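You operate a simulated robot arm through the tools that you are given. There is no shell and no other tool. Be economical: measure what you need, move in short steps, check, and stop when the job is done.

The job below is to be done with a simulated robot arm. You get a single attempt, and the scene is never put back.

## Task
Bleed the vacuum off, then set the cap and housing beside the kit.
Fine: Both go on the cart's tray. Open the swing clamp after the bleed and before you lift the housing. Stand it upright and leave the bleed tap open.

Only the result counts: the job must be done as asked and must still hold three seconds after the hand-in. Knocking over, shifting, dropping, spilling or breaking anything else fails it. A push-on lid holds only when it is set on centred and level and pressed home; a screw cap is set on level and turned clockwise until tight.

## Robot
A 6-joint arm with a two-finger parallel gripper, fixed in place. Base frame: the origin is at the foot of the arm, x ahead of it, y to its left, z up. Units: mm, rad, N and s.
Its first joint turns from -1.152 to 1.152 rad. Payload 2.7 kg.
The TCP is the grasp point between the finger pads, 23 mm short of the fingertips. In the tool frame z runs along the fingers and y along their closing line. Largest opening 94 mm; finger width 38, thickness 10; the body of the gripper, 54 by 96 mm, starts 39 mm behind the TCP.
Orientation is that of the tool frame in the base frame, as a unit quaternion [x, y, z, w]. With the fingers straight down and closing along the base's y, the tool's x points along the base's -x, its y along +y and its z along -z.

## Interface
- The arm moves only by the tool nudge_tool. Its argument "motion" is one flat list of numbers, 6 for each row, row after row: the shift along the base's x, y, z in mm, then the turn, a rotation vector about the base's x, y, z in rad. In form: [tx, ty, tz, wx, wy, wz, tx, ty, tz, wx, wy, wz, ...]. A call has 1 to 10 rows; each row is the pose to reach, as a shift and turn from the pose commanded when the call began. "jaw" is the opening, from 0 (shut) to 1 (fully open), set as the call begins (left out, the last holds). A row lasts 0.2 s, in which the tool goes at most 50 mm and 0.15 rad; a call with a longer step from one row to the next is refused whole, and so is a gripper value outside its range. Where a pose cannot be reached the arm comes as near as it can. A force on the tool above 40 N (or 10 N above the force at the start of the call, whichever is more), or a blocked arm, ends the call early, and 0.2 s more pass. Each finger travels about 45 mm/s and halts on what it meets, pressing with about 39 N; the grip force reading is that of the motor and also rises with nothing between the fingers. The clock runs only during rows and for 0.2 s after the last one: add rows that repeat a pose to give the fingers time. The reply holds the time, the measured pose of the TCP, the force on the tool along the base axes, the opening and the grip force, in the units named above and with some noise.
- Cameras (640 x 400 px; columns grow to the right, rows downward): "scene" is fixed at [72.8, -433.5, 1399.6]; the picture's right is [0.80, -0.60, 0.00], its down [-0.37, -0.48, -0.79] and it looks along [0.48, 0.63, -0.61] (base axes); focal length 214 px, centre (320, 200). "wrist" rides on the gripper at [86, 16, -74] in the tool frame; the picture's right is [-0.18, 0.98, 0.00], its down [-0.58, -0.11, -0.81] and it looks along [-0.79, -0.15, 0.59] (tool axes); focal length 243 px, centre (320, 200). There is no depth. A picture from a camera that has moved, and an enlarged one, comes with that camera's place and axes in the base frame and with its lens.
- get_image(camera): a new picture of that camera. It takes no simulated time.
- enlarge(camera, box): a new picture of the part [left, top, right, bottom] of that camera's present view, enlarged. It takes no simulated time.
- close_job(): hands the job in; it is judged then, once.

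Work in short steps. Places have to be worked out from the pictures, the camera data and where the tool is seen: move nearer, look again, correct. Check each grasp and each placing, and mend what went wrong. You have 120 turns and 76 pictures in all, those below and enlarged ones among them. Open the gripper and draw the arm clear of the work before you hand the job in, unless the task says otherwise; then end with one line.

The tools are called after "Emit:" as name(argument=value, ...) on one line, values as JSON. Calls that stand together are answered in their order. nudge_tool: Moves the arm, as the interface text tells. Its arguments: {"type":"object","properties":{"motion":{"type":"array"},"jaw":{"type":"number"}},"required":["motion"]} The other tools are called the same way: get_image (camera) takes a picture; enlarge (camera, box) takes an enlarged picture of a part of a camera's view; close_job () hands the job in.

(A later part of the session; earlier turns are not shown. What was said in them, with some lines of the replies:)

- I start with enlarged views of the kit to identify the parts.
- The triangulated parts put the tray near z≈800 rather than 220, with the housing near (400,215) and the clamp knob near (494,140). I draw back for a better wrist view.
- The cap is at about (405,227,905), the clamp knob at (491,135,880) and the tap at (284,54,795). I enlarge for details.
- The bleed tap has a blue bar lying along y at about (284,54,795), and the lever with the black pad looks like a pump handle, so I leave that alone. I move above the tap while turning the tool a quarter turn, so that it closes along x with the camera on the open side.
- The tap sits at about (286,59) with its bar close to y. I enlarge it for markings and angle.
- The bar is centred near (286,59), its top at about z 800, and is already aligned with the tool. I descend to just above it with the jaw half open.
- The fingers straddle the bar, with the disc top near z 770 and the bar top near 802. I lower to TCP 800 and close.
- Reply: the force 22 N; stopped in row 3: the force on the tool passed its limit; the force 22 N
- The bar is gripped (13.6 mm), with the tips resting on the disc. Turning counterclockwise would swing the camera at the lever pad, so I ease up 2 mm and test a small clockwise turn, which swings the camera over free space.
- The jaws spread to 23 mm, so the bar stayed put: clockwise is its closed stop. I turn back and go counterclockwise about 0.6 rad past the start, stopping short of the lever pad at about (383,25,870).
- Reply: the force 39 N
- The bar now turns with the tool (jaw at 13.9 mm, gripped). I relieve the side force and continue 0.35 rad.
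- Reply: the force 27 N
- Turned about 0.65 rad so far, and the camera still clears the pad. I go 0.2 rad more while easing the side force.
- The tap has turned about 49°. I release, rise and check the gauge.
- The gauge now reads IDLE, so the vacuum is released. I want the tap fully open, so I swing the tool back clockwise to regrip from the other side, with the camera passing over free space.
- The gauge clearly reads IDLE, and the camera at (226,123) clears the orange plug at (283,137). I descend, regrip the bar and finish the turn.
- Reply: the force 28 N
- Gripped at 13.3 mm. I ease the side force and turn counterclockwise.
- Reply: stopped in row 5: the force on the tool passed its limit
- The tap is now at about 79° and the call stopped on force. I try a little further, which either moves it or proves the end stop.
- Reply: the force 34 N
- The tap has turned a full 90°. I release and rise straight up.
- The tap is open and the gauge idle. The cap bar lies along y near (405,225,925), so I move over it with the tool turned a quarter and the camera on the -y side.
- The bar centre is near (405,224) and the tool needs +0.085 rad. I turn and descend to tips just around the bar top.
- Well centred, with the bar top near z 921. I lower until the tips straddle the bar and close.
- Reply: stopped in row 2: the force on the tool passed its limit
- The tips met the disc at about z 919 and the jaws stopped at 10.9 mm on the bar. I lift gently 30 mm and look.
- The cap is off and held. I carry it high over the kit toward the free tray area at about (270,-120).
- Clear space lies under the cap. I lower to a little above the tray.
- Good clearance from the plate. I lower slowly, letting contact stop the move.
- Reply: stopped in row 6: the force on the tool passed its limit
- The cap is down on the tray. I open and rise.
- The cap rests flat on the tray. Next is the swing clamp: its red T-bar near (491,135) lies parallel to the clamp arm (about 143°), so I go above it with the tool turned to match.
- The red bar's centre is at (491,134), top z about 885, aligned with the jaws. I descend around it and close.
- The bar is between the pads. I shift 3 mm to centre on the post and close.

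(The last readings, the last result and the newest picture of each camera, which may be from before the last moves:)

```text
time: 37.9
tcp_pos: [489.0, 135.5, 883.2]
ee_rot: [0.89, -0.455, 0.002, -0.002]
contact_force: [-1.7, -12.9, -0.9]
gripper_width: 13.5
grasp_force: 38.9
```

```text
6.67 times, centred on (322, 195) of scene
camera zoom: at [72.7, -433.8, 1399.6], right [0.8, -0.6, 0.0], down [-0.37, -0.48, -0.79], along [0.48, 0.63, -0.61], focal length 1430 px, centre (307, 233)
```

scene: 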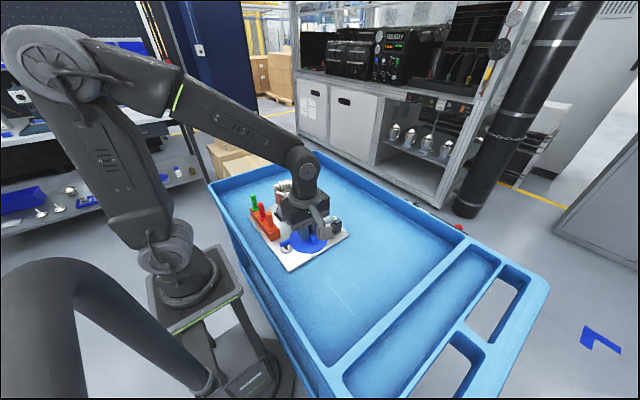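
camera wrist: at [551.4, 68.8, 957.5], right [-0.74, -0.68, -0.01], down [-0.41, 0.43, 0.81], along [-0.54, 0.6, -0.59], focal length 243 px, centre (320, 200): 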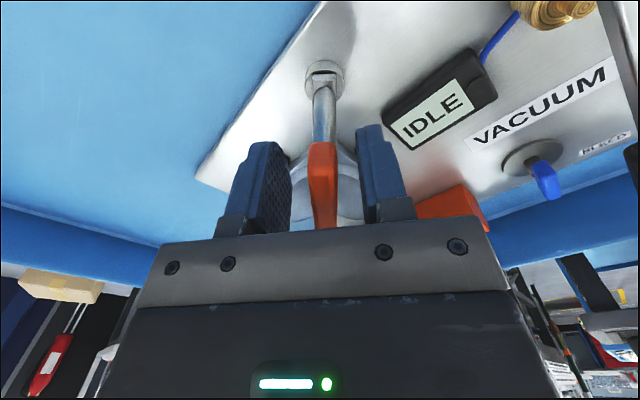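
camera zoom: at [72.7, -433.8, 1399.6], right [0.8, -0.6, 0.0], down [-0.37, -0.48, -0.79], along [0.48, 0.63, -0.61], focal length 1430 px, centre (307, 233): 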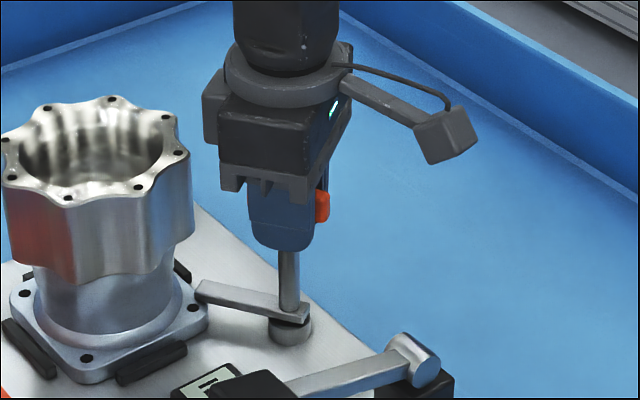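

The clamp arm follows clockwise. I continue about 1.2 rad.

Emit:
nudge_tool(motion=[0, -1, 0, 0, 0, -0.13, 0, -1, 0, 0, 0, -0.26, 0, -1, 0, 0, 0, -0.39, 0, -1, 0, 0, 0, -0.52, 0, -1, 0, 0, 0, -0.65, 0, -1, 0, 0, 0, -0.78, 0, -1, 0, 0, 0, -0.91, 0, -1, 0, 0, 0, -1.04, 0, -1, 0, 0, 0, -1.17])

Emit:
enlarge(camera="scene", box=[282, 165, 362, 225])

```text
time: 39.9
tcp_pos: [488.2, 136.1, 882.7]
ee_rot: [-0.495, 0.869, -0.005, 0.001]
contact_force: [-4.7, 0.0, 0.2]
gripper_width: 36.5
grasp_force: 39.3
```

```text
6.67 times, centred on (322, 195) of scene
camera zoom: at [72.8, -433.5, 1399.7], right [0.8, -0.6, 0.0], down [-0.37, -0.48, -0.79], along [0.48, 0.63, -0.61], focal length 1430 px, centre (307, 233)
```

zoom: 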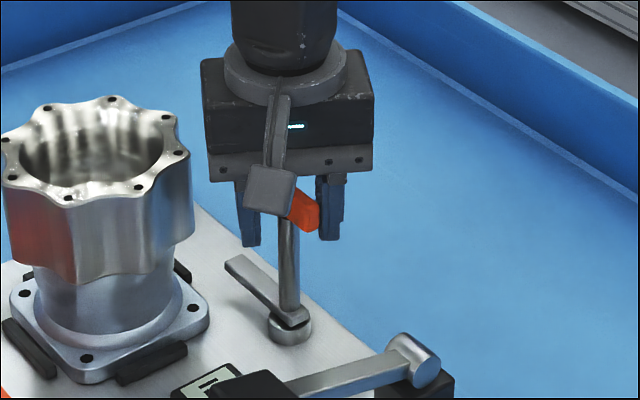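

The arm swung about 54°, now pointing along +y and clear of the flange, and then the bar stopped following. I realign with the bar and test again whether that is its end stop.

Emit:
nudge_tool(motion=[1, -1, 0, 0, 0, 0.12, 1, -1, 0, 0, 0, 0.25, 1, -1, 0, 0, 0, 0.37, 1, -1, 0, 0, 0, 0.5, 1, -1, 0, 0, 0, 0.5])

Emit:
nudge_tool(motion=[0, 0, 0, 0, 0, -0.08, 0, 0, 0, 0, 0, -0.16, 0, 0, 0, 0, 0, -0.24])

Emit:
enlarge(camera="scene", box=[282, 165, 362, 225])

```text
time: 41.1
tcp_pos: [488.9, 133.2, 881.2]
ee_rot: [-0.692, 0.722, -0.002, 0.002]
contact_force: [-23.2, 13.3, 0.4]
gripper_width: 13.8
grasp_force: 38.8
```

```text
time: 41.9
tcp_pos: [488.8, 132.0, 881.7]
ee_rot: [-0.601, 0.799, -0.005, 0.001]
contact_force: [-21.0, -3.7, 0.0]
gripper_width: 23.4
grasp_force: 39.1
```

```text
6.67 times, centred on (322, 195) of scene
camera zoom: at [72.3, -433.6, 1399.7], right [0.8, -0.6, 0.0], down [-0.37, -0.48, -0.79], along [0.48, 0.63, -0.61], focal length 1430 px, centre (307, 233)
```

zoom: 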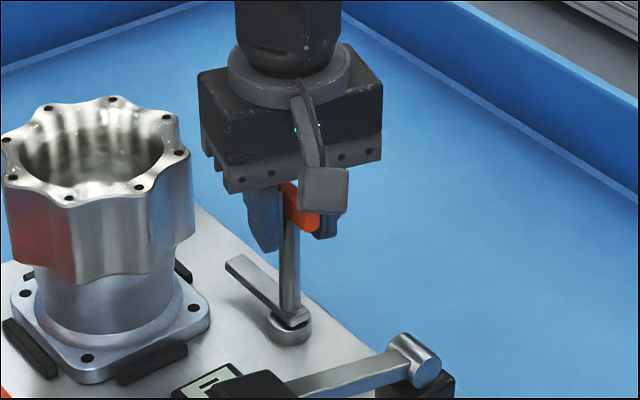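

It is at its end stop: the clamp is open with its arm clear of the flange. I realign, release and rise, then view the housing's bore from above.

Emit:
nudge_tool(motion=[1, 1, 0, 0, 0, 0.1, 1, 1, 0, 0, 0, 0.2, 1, 1, 0, 0, 0, 0.22])

Emit:
nudge_tool(motion=[0, 0, 0, 0, 0, 0, 0, 0, 0, 0, 0, 0, 0, 0, 30, 0, 0, 0, 0, 0, 75, 0, 0, 0, 0, 0, 120, 0, 0, 0, -20, 20, 150, 0, 0, 0, -50, 45, 160, 0, 0, 0, -80, 70, 160, 0, 0, 0, -85, 90, 160, 0, 0, 0], jaw=0.45)

Emit:
get_image(camera="wrist")

Emit:
enlarge(camera="scene", box=[260, 160, 356, 230])

```text
time: 42.7
tcp_pos: [488.6, 134.1, 881.2]
ee_rot: [-0.685, 0.729, -0.003, 0.0]
contact_force: [-25.9, 0.5, 4.4]
gripper_width: 13.9
grasp_force: 38.5
```

```text
time: 44.7
tcp_pos: [405.6, 224.7, 1043.0]
ee_rot: [-0.684, 0.729, -0.003, 0.002]
contact_force: [-0.6, -0.4, -0.3]
gripper_width: 42.5
grasp_force: 0.1
```

```text
31 pictures are left
camera wrist: at [383.2, 139.9, 1118.0], right [-0.97, 0.25, -0.01], down [0.14, 0.58, 0.81], along [0.2, 0.78, -0.59], focal length 243 px, centre (320, 200)
```

wrist: 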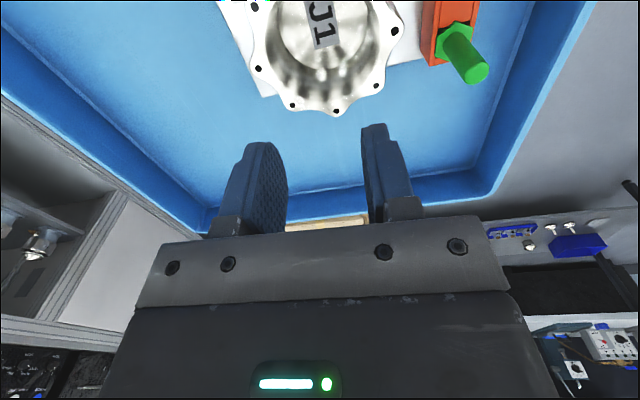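

```text
5.71 times, centred on (308, 195) of scene
camera zoom: at [72.8, -433.5, 1399.6], right [0.8, -0.6, 0.0], down [-0.37, -0.48, -0.79], along [0.48, 0.63, -0.61], focal length 1226 px, centre (389, 229)
```

zoom: 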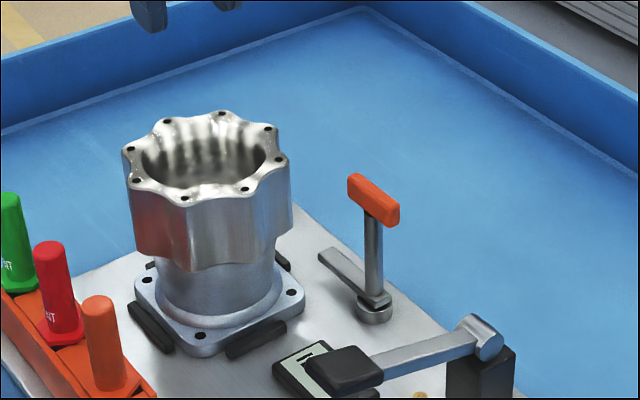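

The clamp is open. I look into the housing's bore.

Emit:
enlarge(camera="wrist", box=[220, 0, 420, 125])

Emit:
enlarge(camera="scene", box=[272, 175, 320, 225])

```text
3.20 times, centred on (320, 62) of wrist
camera zoom: at [383.2, 139.9, 1118.0], right [-0.97, 0.25, -0.01], down [0.14, 0.58, 0.81], along [0.2, 0.78, -0.59], focal length 776 px, centre (320, 640)
```

zoom: 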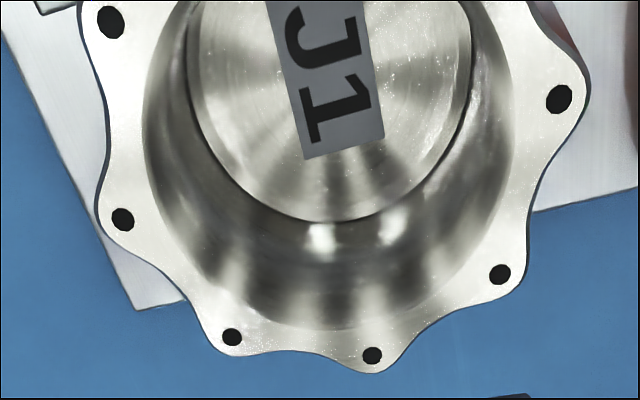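

```text
8.00 times, centred on (296, 200) of scene
camera zoom: at [72.8, -433.5, 1399.6], right [0.8, -0.6, 0.0], down [-0.37, -0.48, -0.79], along [0.48, 0.63, -0.61], focal length 1716 px, centre (512, 200)
```

zoom: 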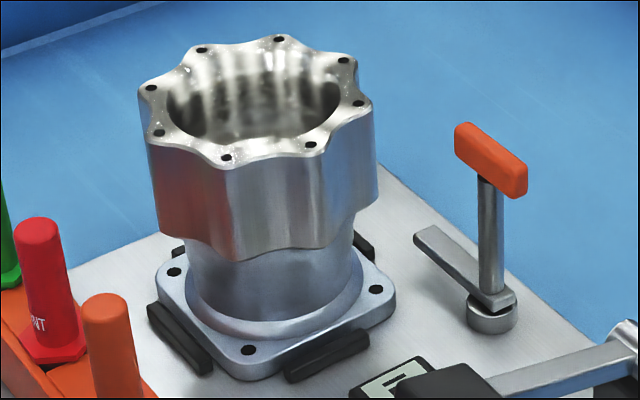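

The bore is about 90 mm wide and 90 mm deep, so I will grip it from the inside: lower both fingers in, then open outward.

Emit:
nudge_tool(motion=[0, 0, -45, 0, 0, 0, 0, 0, -85, 0, 0, 0, 0, 0, -115, 0, 0, 0, 0, 0, -135, 0, 0, 0, 0, 0, -150, 0, 0, 0])

Emit:
nudge_tool(motion=[0, 0, 0, 0, 0, 0, 0, 0, 0, 0, 0, 0, 0, 0, 0, 0, 0, 0, 0, 0, 0, 0, 0, 0], jaw=1)

Emit:
get_image(camera="wrist")

```text
time: 45.7
tcp_pos: [407.3, 225.1, 916.9]
ee_rot: [-0.685, 0.728, -0.004, 0.007]
contact_force: [-7.5, -4.8, 12.9]
gripper_width: 43.6
grasp_force: 1.8
stopped in row 5: the force on the tool passed its limit (the readings are from after the stop); the commanded pose is now the measured one
```

```text
time: 46.7
tcp_pos: [405.8, 225.3, 916.9]
ee_rot: [-0.689, 0.725, -0.005, 0.002]
contact_force: [-11.0, -4.0, 11.8]
gripper_width: 56.6
grasp_force: 0.0
stopped in row 4: the force on the tool passed its limit (the readings are from after the stop); the commanded pose is now the measured one
```

```text
27 pictures are left
camera wrist: at [384.4, 140.4, 993.0], right [-0.97, 0.23, -0.01], down [0.13, 0.58, 0.81], along [0.19, 0.78, -0.59], focal length 243 px, centre (320, 200)
```

wrist: 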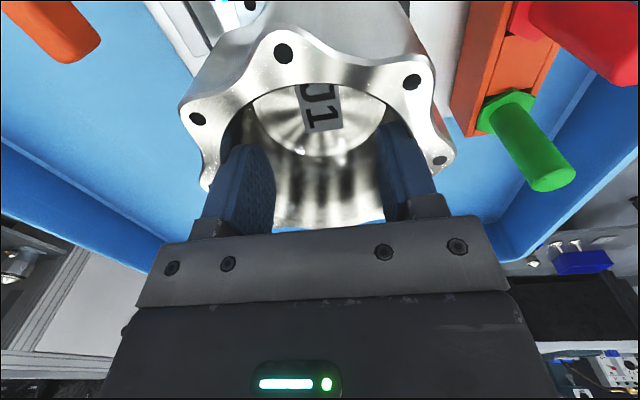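

The fingers are about 24 mm into the bore and have spread to 56.6 mm against the wall. I test with a small lift.

Emit:
nudge_tool(motion=[0, 0, 3, 0, 0, 0, 0, 0, 8, 0, 0, 0, 0, 0, 15, 0, 0, 0])

Emit:
enlarge(camera="scene", box=[260, 160, 340, 225])

```text
time: 47.5
tcp_pos: [408.5, 226.5, 932.4]
ee_rot: [-0.684, 0.729, -0.005, 0.005]
contact_force: [0.1, 0.0, -8.5]
gripper_width: 56.8
grasp_force: 0.0
```

```text
6.15 times, centred on (300, 192) of scene
camera zoom: at [72.9, -433.5, 1399.7], right [0.8, -0.6, 0.0], down [-0.37, -0.48, -0.79], along [0.48, 0.63, -0.61], focal length 1320 px, centre (443, 246)
```

zoom: 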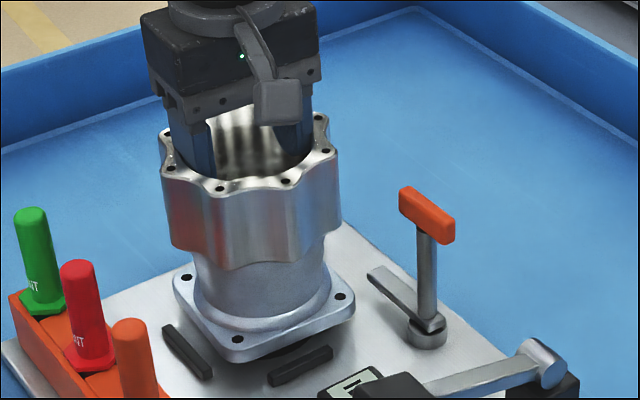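

It holds (8.5 N load, level). I raise it gently and straight up until its base clears everything on the kit.

Emit:
nudge_tool(motion=[0, 0, 10, 0, 0, 0, 0, 0, 25, 0, 0, 0, 0, 0, 42, 0, 0, 0, 0, 0, 60, 0, 0, 0, 0, 0, 78, 0, 0, 0, 0, 0, 96, 0, 0, 0, 0, 0, 114, 0, 0, 0, 0, 0, 130, 0, 0, 0, 0, 0, 140, 0, 0, 0, 0, 0, 145, 0, 0, 0])

Emit:
get_image(camera="scene")

```text
time: 49.7
tcp_pos: [405.9, 226.1, 1077.0]
ee_rot: [-0.685, 0.728, -0.005, 0.003]
contact_force: [0.5, 0.5, -8.3]
gripper_width: 56.8
grasp_force: 0.1
```

```text
25 pictures are left
```

scene: 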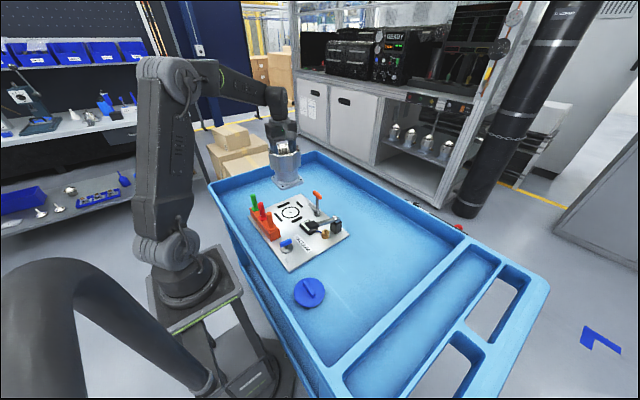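

The housing hangs straight and well above the kit. I carry it toward (430,-152) in moderate steps.

Emit:
nudge_tool(motion=[0, -10, 0, 0, 0, 0, 0, -25, 0, 0, 0, 0, 3, -45, 0, 0, 0, 0, 5, -67, 0, 0, 0, 0, 8, -90, 0, 0, 0, 0, 10, -113, 0, 0, 0, 0, 12, -136, 0, 0, 0, 0, 14, -159, 0, 0, 0, 0, 16, -182, 0, 0, 0, 0, 17, -200, 0, 0, 0, 0])

Emit:
nudge_tool(motion=[0, -15, 0, 0, 0, 0, 0, -35, 0, 0, 0, 0, 2, -57, 0, 0, 0, 0, 4, -80, 0, 0, 0, 0, 5, -103, 0, 0, 0, 0, 6, -126, 0, 0, 0, 0, 7, -147, 0, 0, 0, 0, 8, -165, 0, 0, 0, 0, 8, -175, 0, 0, 0, 0, 8, -178, 0, 0, 0, 0])

Emit:
get_image(camera="scene")

Emit:
get_image(camera="wrist")

```text
time: 51.9
tcp_pos: [424.1, 25.3, 1076.5]
ee_rot: [-0.686, 0.728, -0.003, 0.004]
contact_force: [0.1, -0.9, -7.9]
gripper_width: 56.4
grasp_force: 0.1
```

```text
time: 54.1
tcp_pos: [431.3, -151.9, 1076.2]
ee_rot: [-0.685, 0.728, -0.003, 0.004]
contact_force: [-0.1, -0.7, -8.1]
gripper_width: 56.6
grasp_force: 0.0
```

```text
24 pictures are left
```

scene: 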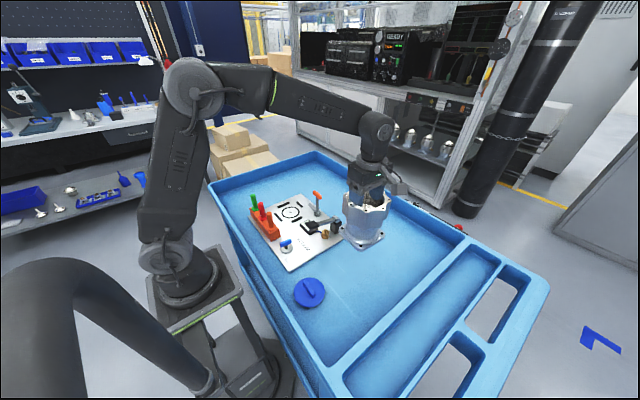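

```text
23 pictures are left
camera wrist: at [409.9, -237.6, 1152.1], right [-0.97, 0.24, -0.01], down [0.14, 0.57, 0.81], along [0.2, 0.78, -0.59], focal length 243 px, centre (320, 200)
```

wrist: 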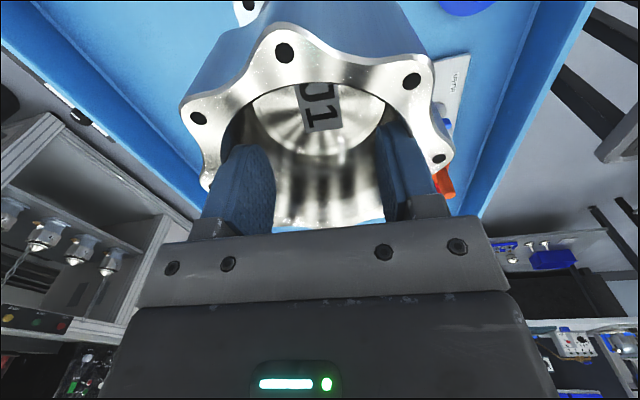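

Over free tray space. I descend most of the way.

Emit:
nudge_tool(motion=[0, 0, -10, 0, 0, 0, 0, 0, -28, 0, 0, 0, 0, 0, -48, 0, 0, 0, 0, 0, -68, 0, 0, 0, 0, 0, -88, 0, 0, 0, 0, 0, -105, 0, 0, 0, 0, 0, -120, 0, 0, 0, 0, 0, -132, 0, 0, 0, 0, 0, -140, 0, 0, 0])

Emit:
enlarge(camera="scene", box=[280, 190, 420, 310])

```text
time: 56.1
tcp_pos: [431.9, -151.3, 936.4]
ee_rot: [-0.685, 0.728, -0.004, 0.005]
contact_force: [-0.2, -0.8, -8.7]
gripper_width: 56.6
grasp_force: 0.1
```

```text
3.33 times, centred on (350, 250) of scene
camera zoom: at [72.9, -433.6, 1399.6], right [0.8, -0.6, 0.0], down [-0.37, -0.48, -0.79], along [0.48, 0.63, -0.61], focal length 715 px, centre (220, 33)
```

zoom: 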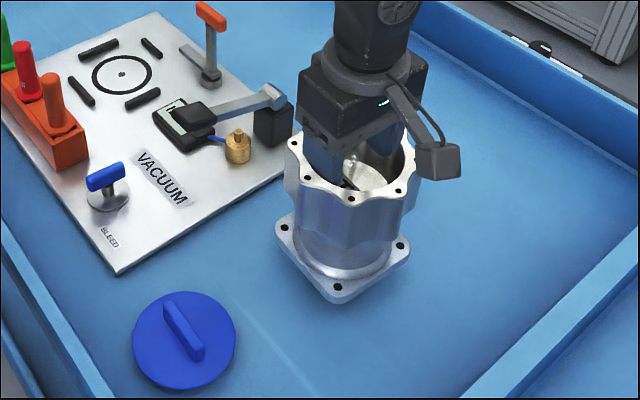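

The spot is clear of the plate and cap. I lower slowly to contact.

Emit:
nudge_tool(motion=[0, 0, -5, 0, 0, 0, 0, 0, -10, 0, 0, 0, 0, 0, -14, 0, 0, 0, 0, 0, -18, 0, 0, 0, 0, 0, -22, 0, 0, 0, 0, 0, -26, 0, 0, 0, 0, 0, -29, 0, 0, 0, 0, 0, -32, 0, 0, 0, 0, 0, -35, 0, 0, 0])

```text
time: 58.3
tcp_pos: [433.1, -152.7, 906.4]
ee_rot: [-0.687, 0.727, -0.007, 0.005]
contact_force: [-2.9, 2.3, 5.7]
gripper_width: 56.4
grasp_force: 0.0
stopped in row 9: the force on the tool passed its limit (the readings are from after the stop); the commanded pose is now the measured one
```

The housing is down on the tray. I bring the fingers in off the wall and rise out of the bore.

Emit:
nudge_tool(motion=[0, 0, 0, 0, 0, 0, 0, 0, 0, 0, 0, 0, 0, 0, 2, 0, 0, 0, 0, 0, 15, 0, 0, 0, 0, 0, 45, 0, 0, 0, 0, 0, 85, 0, 0, 0, 0, 0, 130, 0, 0, 0, 0, 0, 150, 0, 0, 0], jaw=0.42)

Emit:
enlarge(camera="scene", box=[260, 180, 420, 310])

```text
time: 60.1
tcp_pos: [432.9, -152.4, 1055.1]
ee_rot: [-0.686, 0.728, -0.007, 0.006]
contact_force: [-0.3, 0.0, 0.1]
gripper_width: 39.5
grasp_force: 0.1
```

```text
3.08 times, centred on (340, 245) of scene
camera zoom: at [72.8, -433.5, 1399.6], right [0.8, -0.6, 0.0], down [-0.37, -0.48, -0.79], along [0.48, 0.63, -0.61], focal length 660 px, centre (258, 62)
```

zoom: 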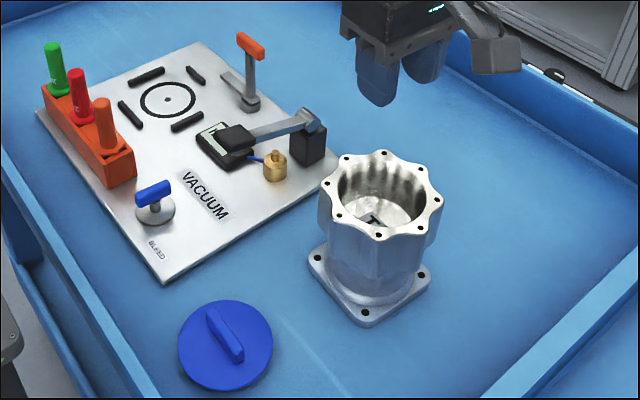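

Housing upright, cap flat, tap open and clamp open, with the rest of the kit unmoved. I open the gripper and draw the arm up and clear.

Emit:
nudge_tool(motion=[0, 0, 40, 0, 0, 0, -20, 10, 80, 0, 0, 0, -50, 30, 110, 0, 0, 0, -80, 60, 130, 0, 0, 0, -100, 90, 140, 0, 0, 0, -100, 90, 140, 0, 0, 0], jaw=1)

Emit:
enlarge(camera="scene", box=[220, 140, 420, 320])

```text
time: 61.5
tcp_pos: [333.5, -63.0, 1196.2]
ee_rot: [-0.686, 0.728, -0.007, 0.006]
contact_force: [0.2, -0.2, 0.2]
gripper_width: 94.1
grasp_force: 0.1
```

```text
2.22 times, centred on (320, 230) of scene
camera zoom: at [72.8, -433.5, 1399.6], right [0.8, -0.6, 0.0], down [-0.37, -0.48, -0.79], along [0.48, 0.63, -0.61], focal length 477 px, centre (320, 133)
```

zoom: 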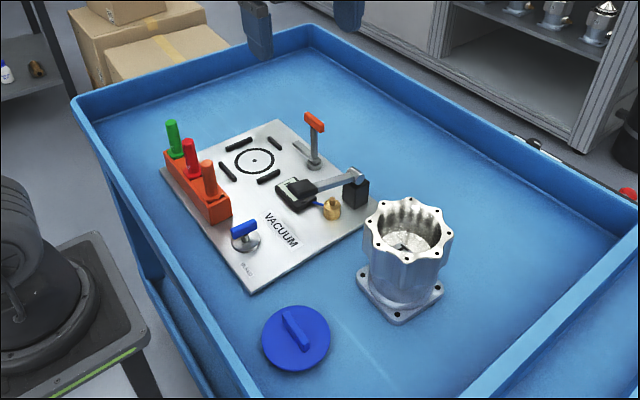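

Everything is in place and the arm is clear, so I hand the job in.

Emit:
close_job()

```text
The job is handed in.
```

The vacuum is bled off (gauge reads IDLE) with the tap left open. The swing clamp was opened after the bleed and before the lift, and the cap and the upright housing now stand on the cart's tray beside the kit.
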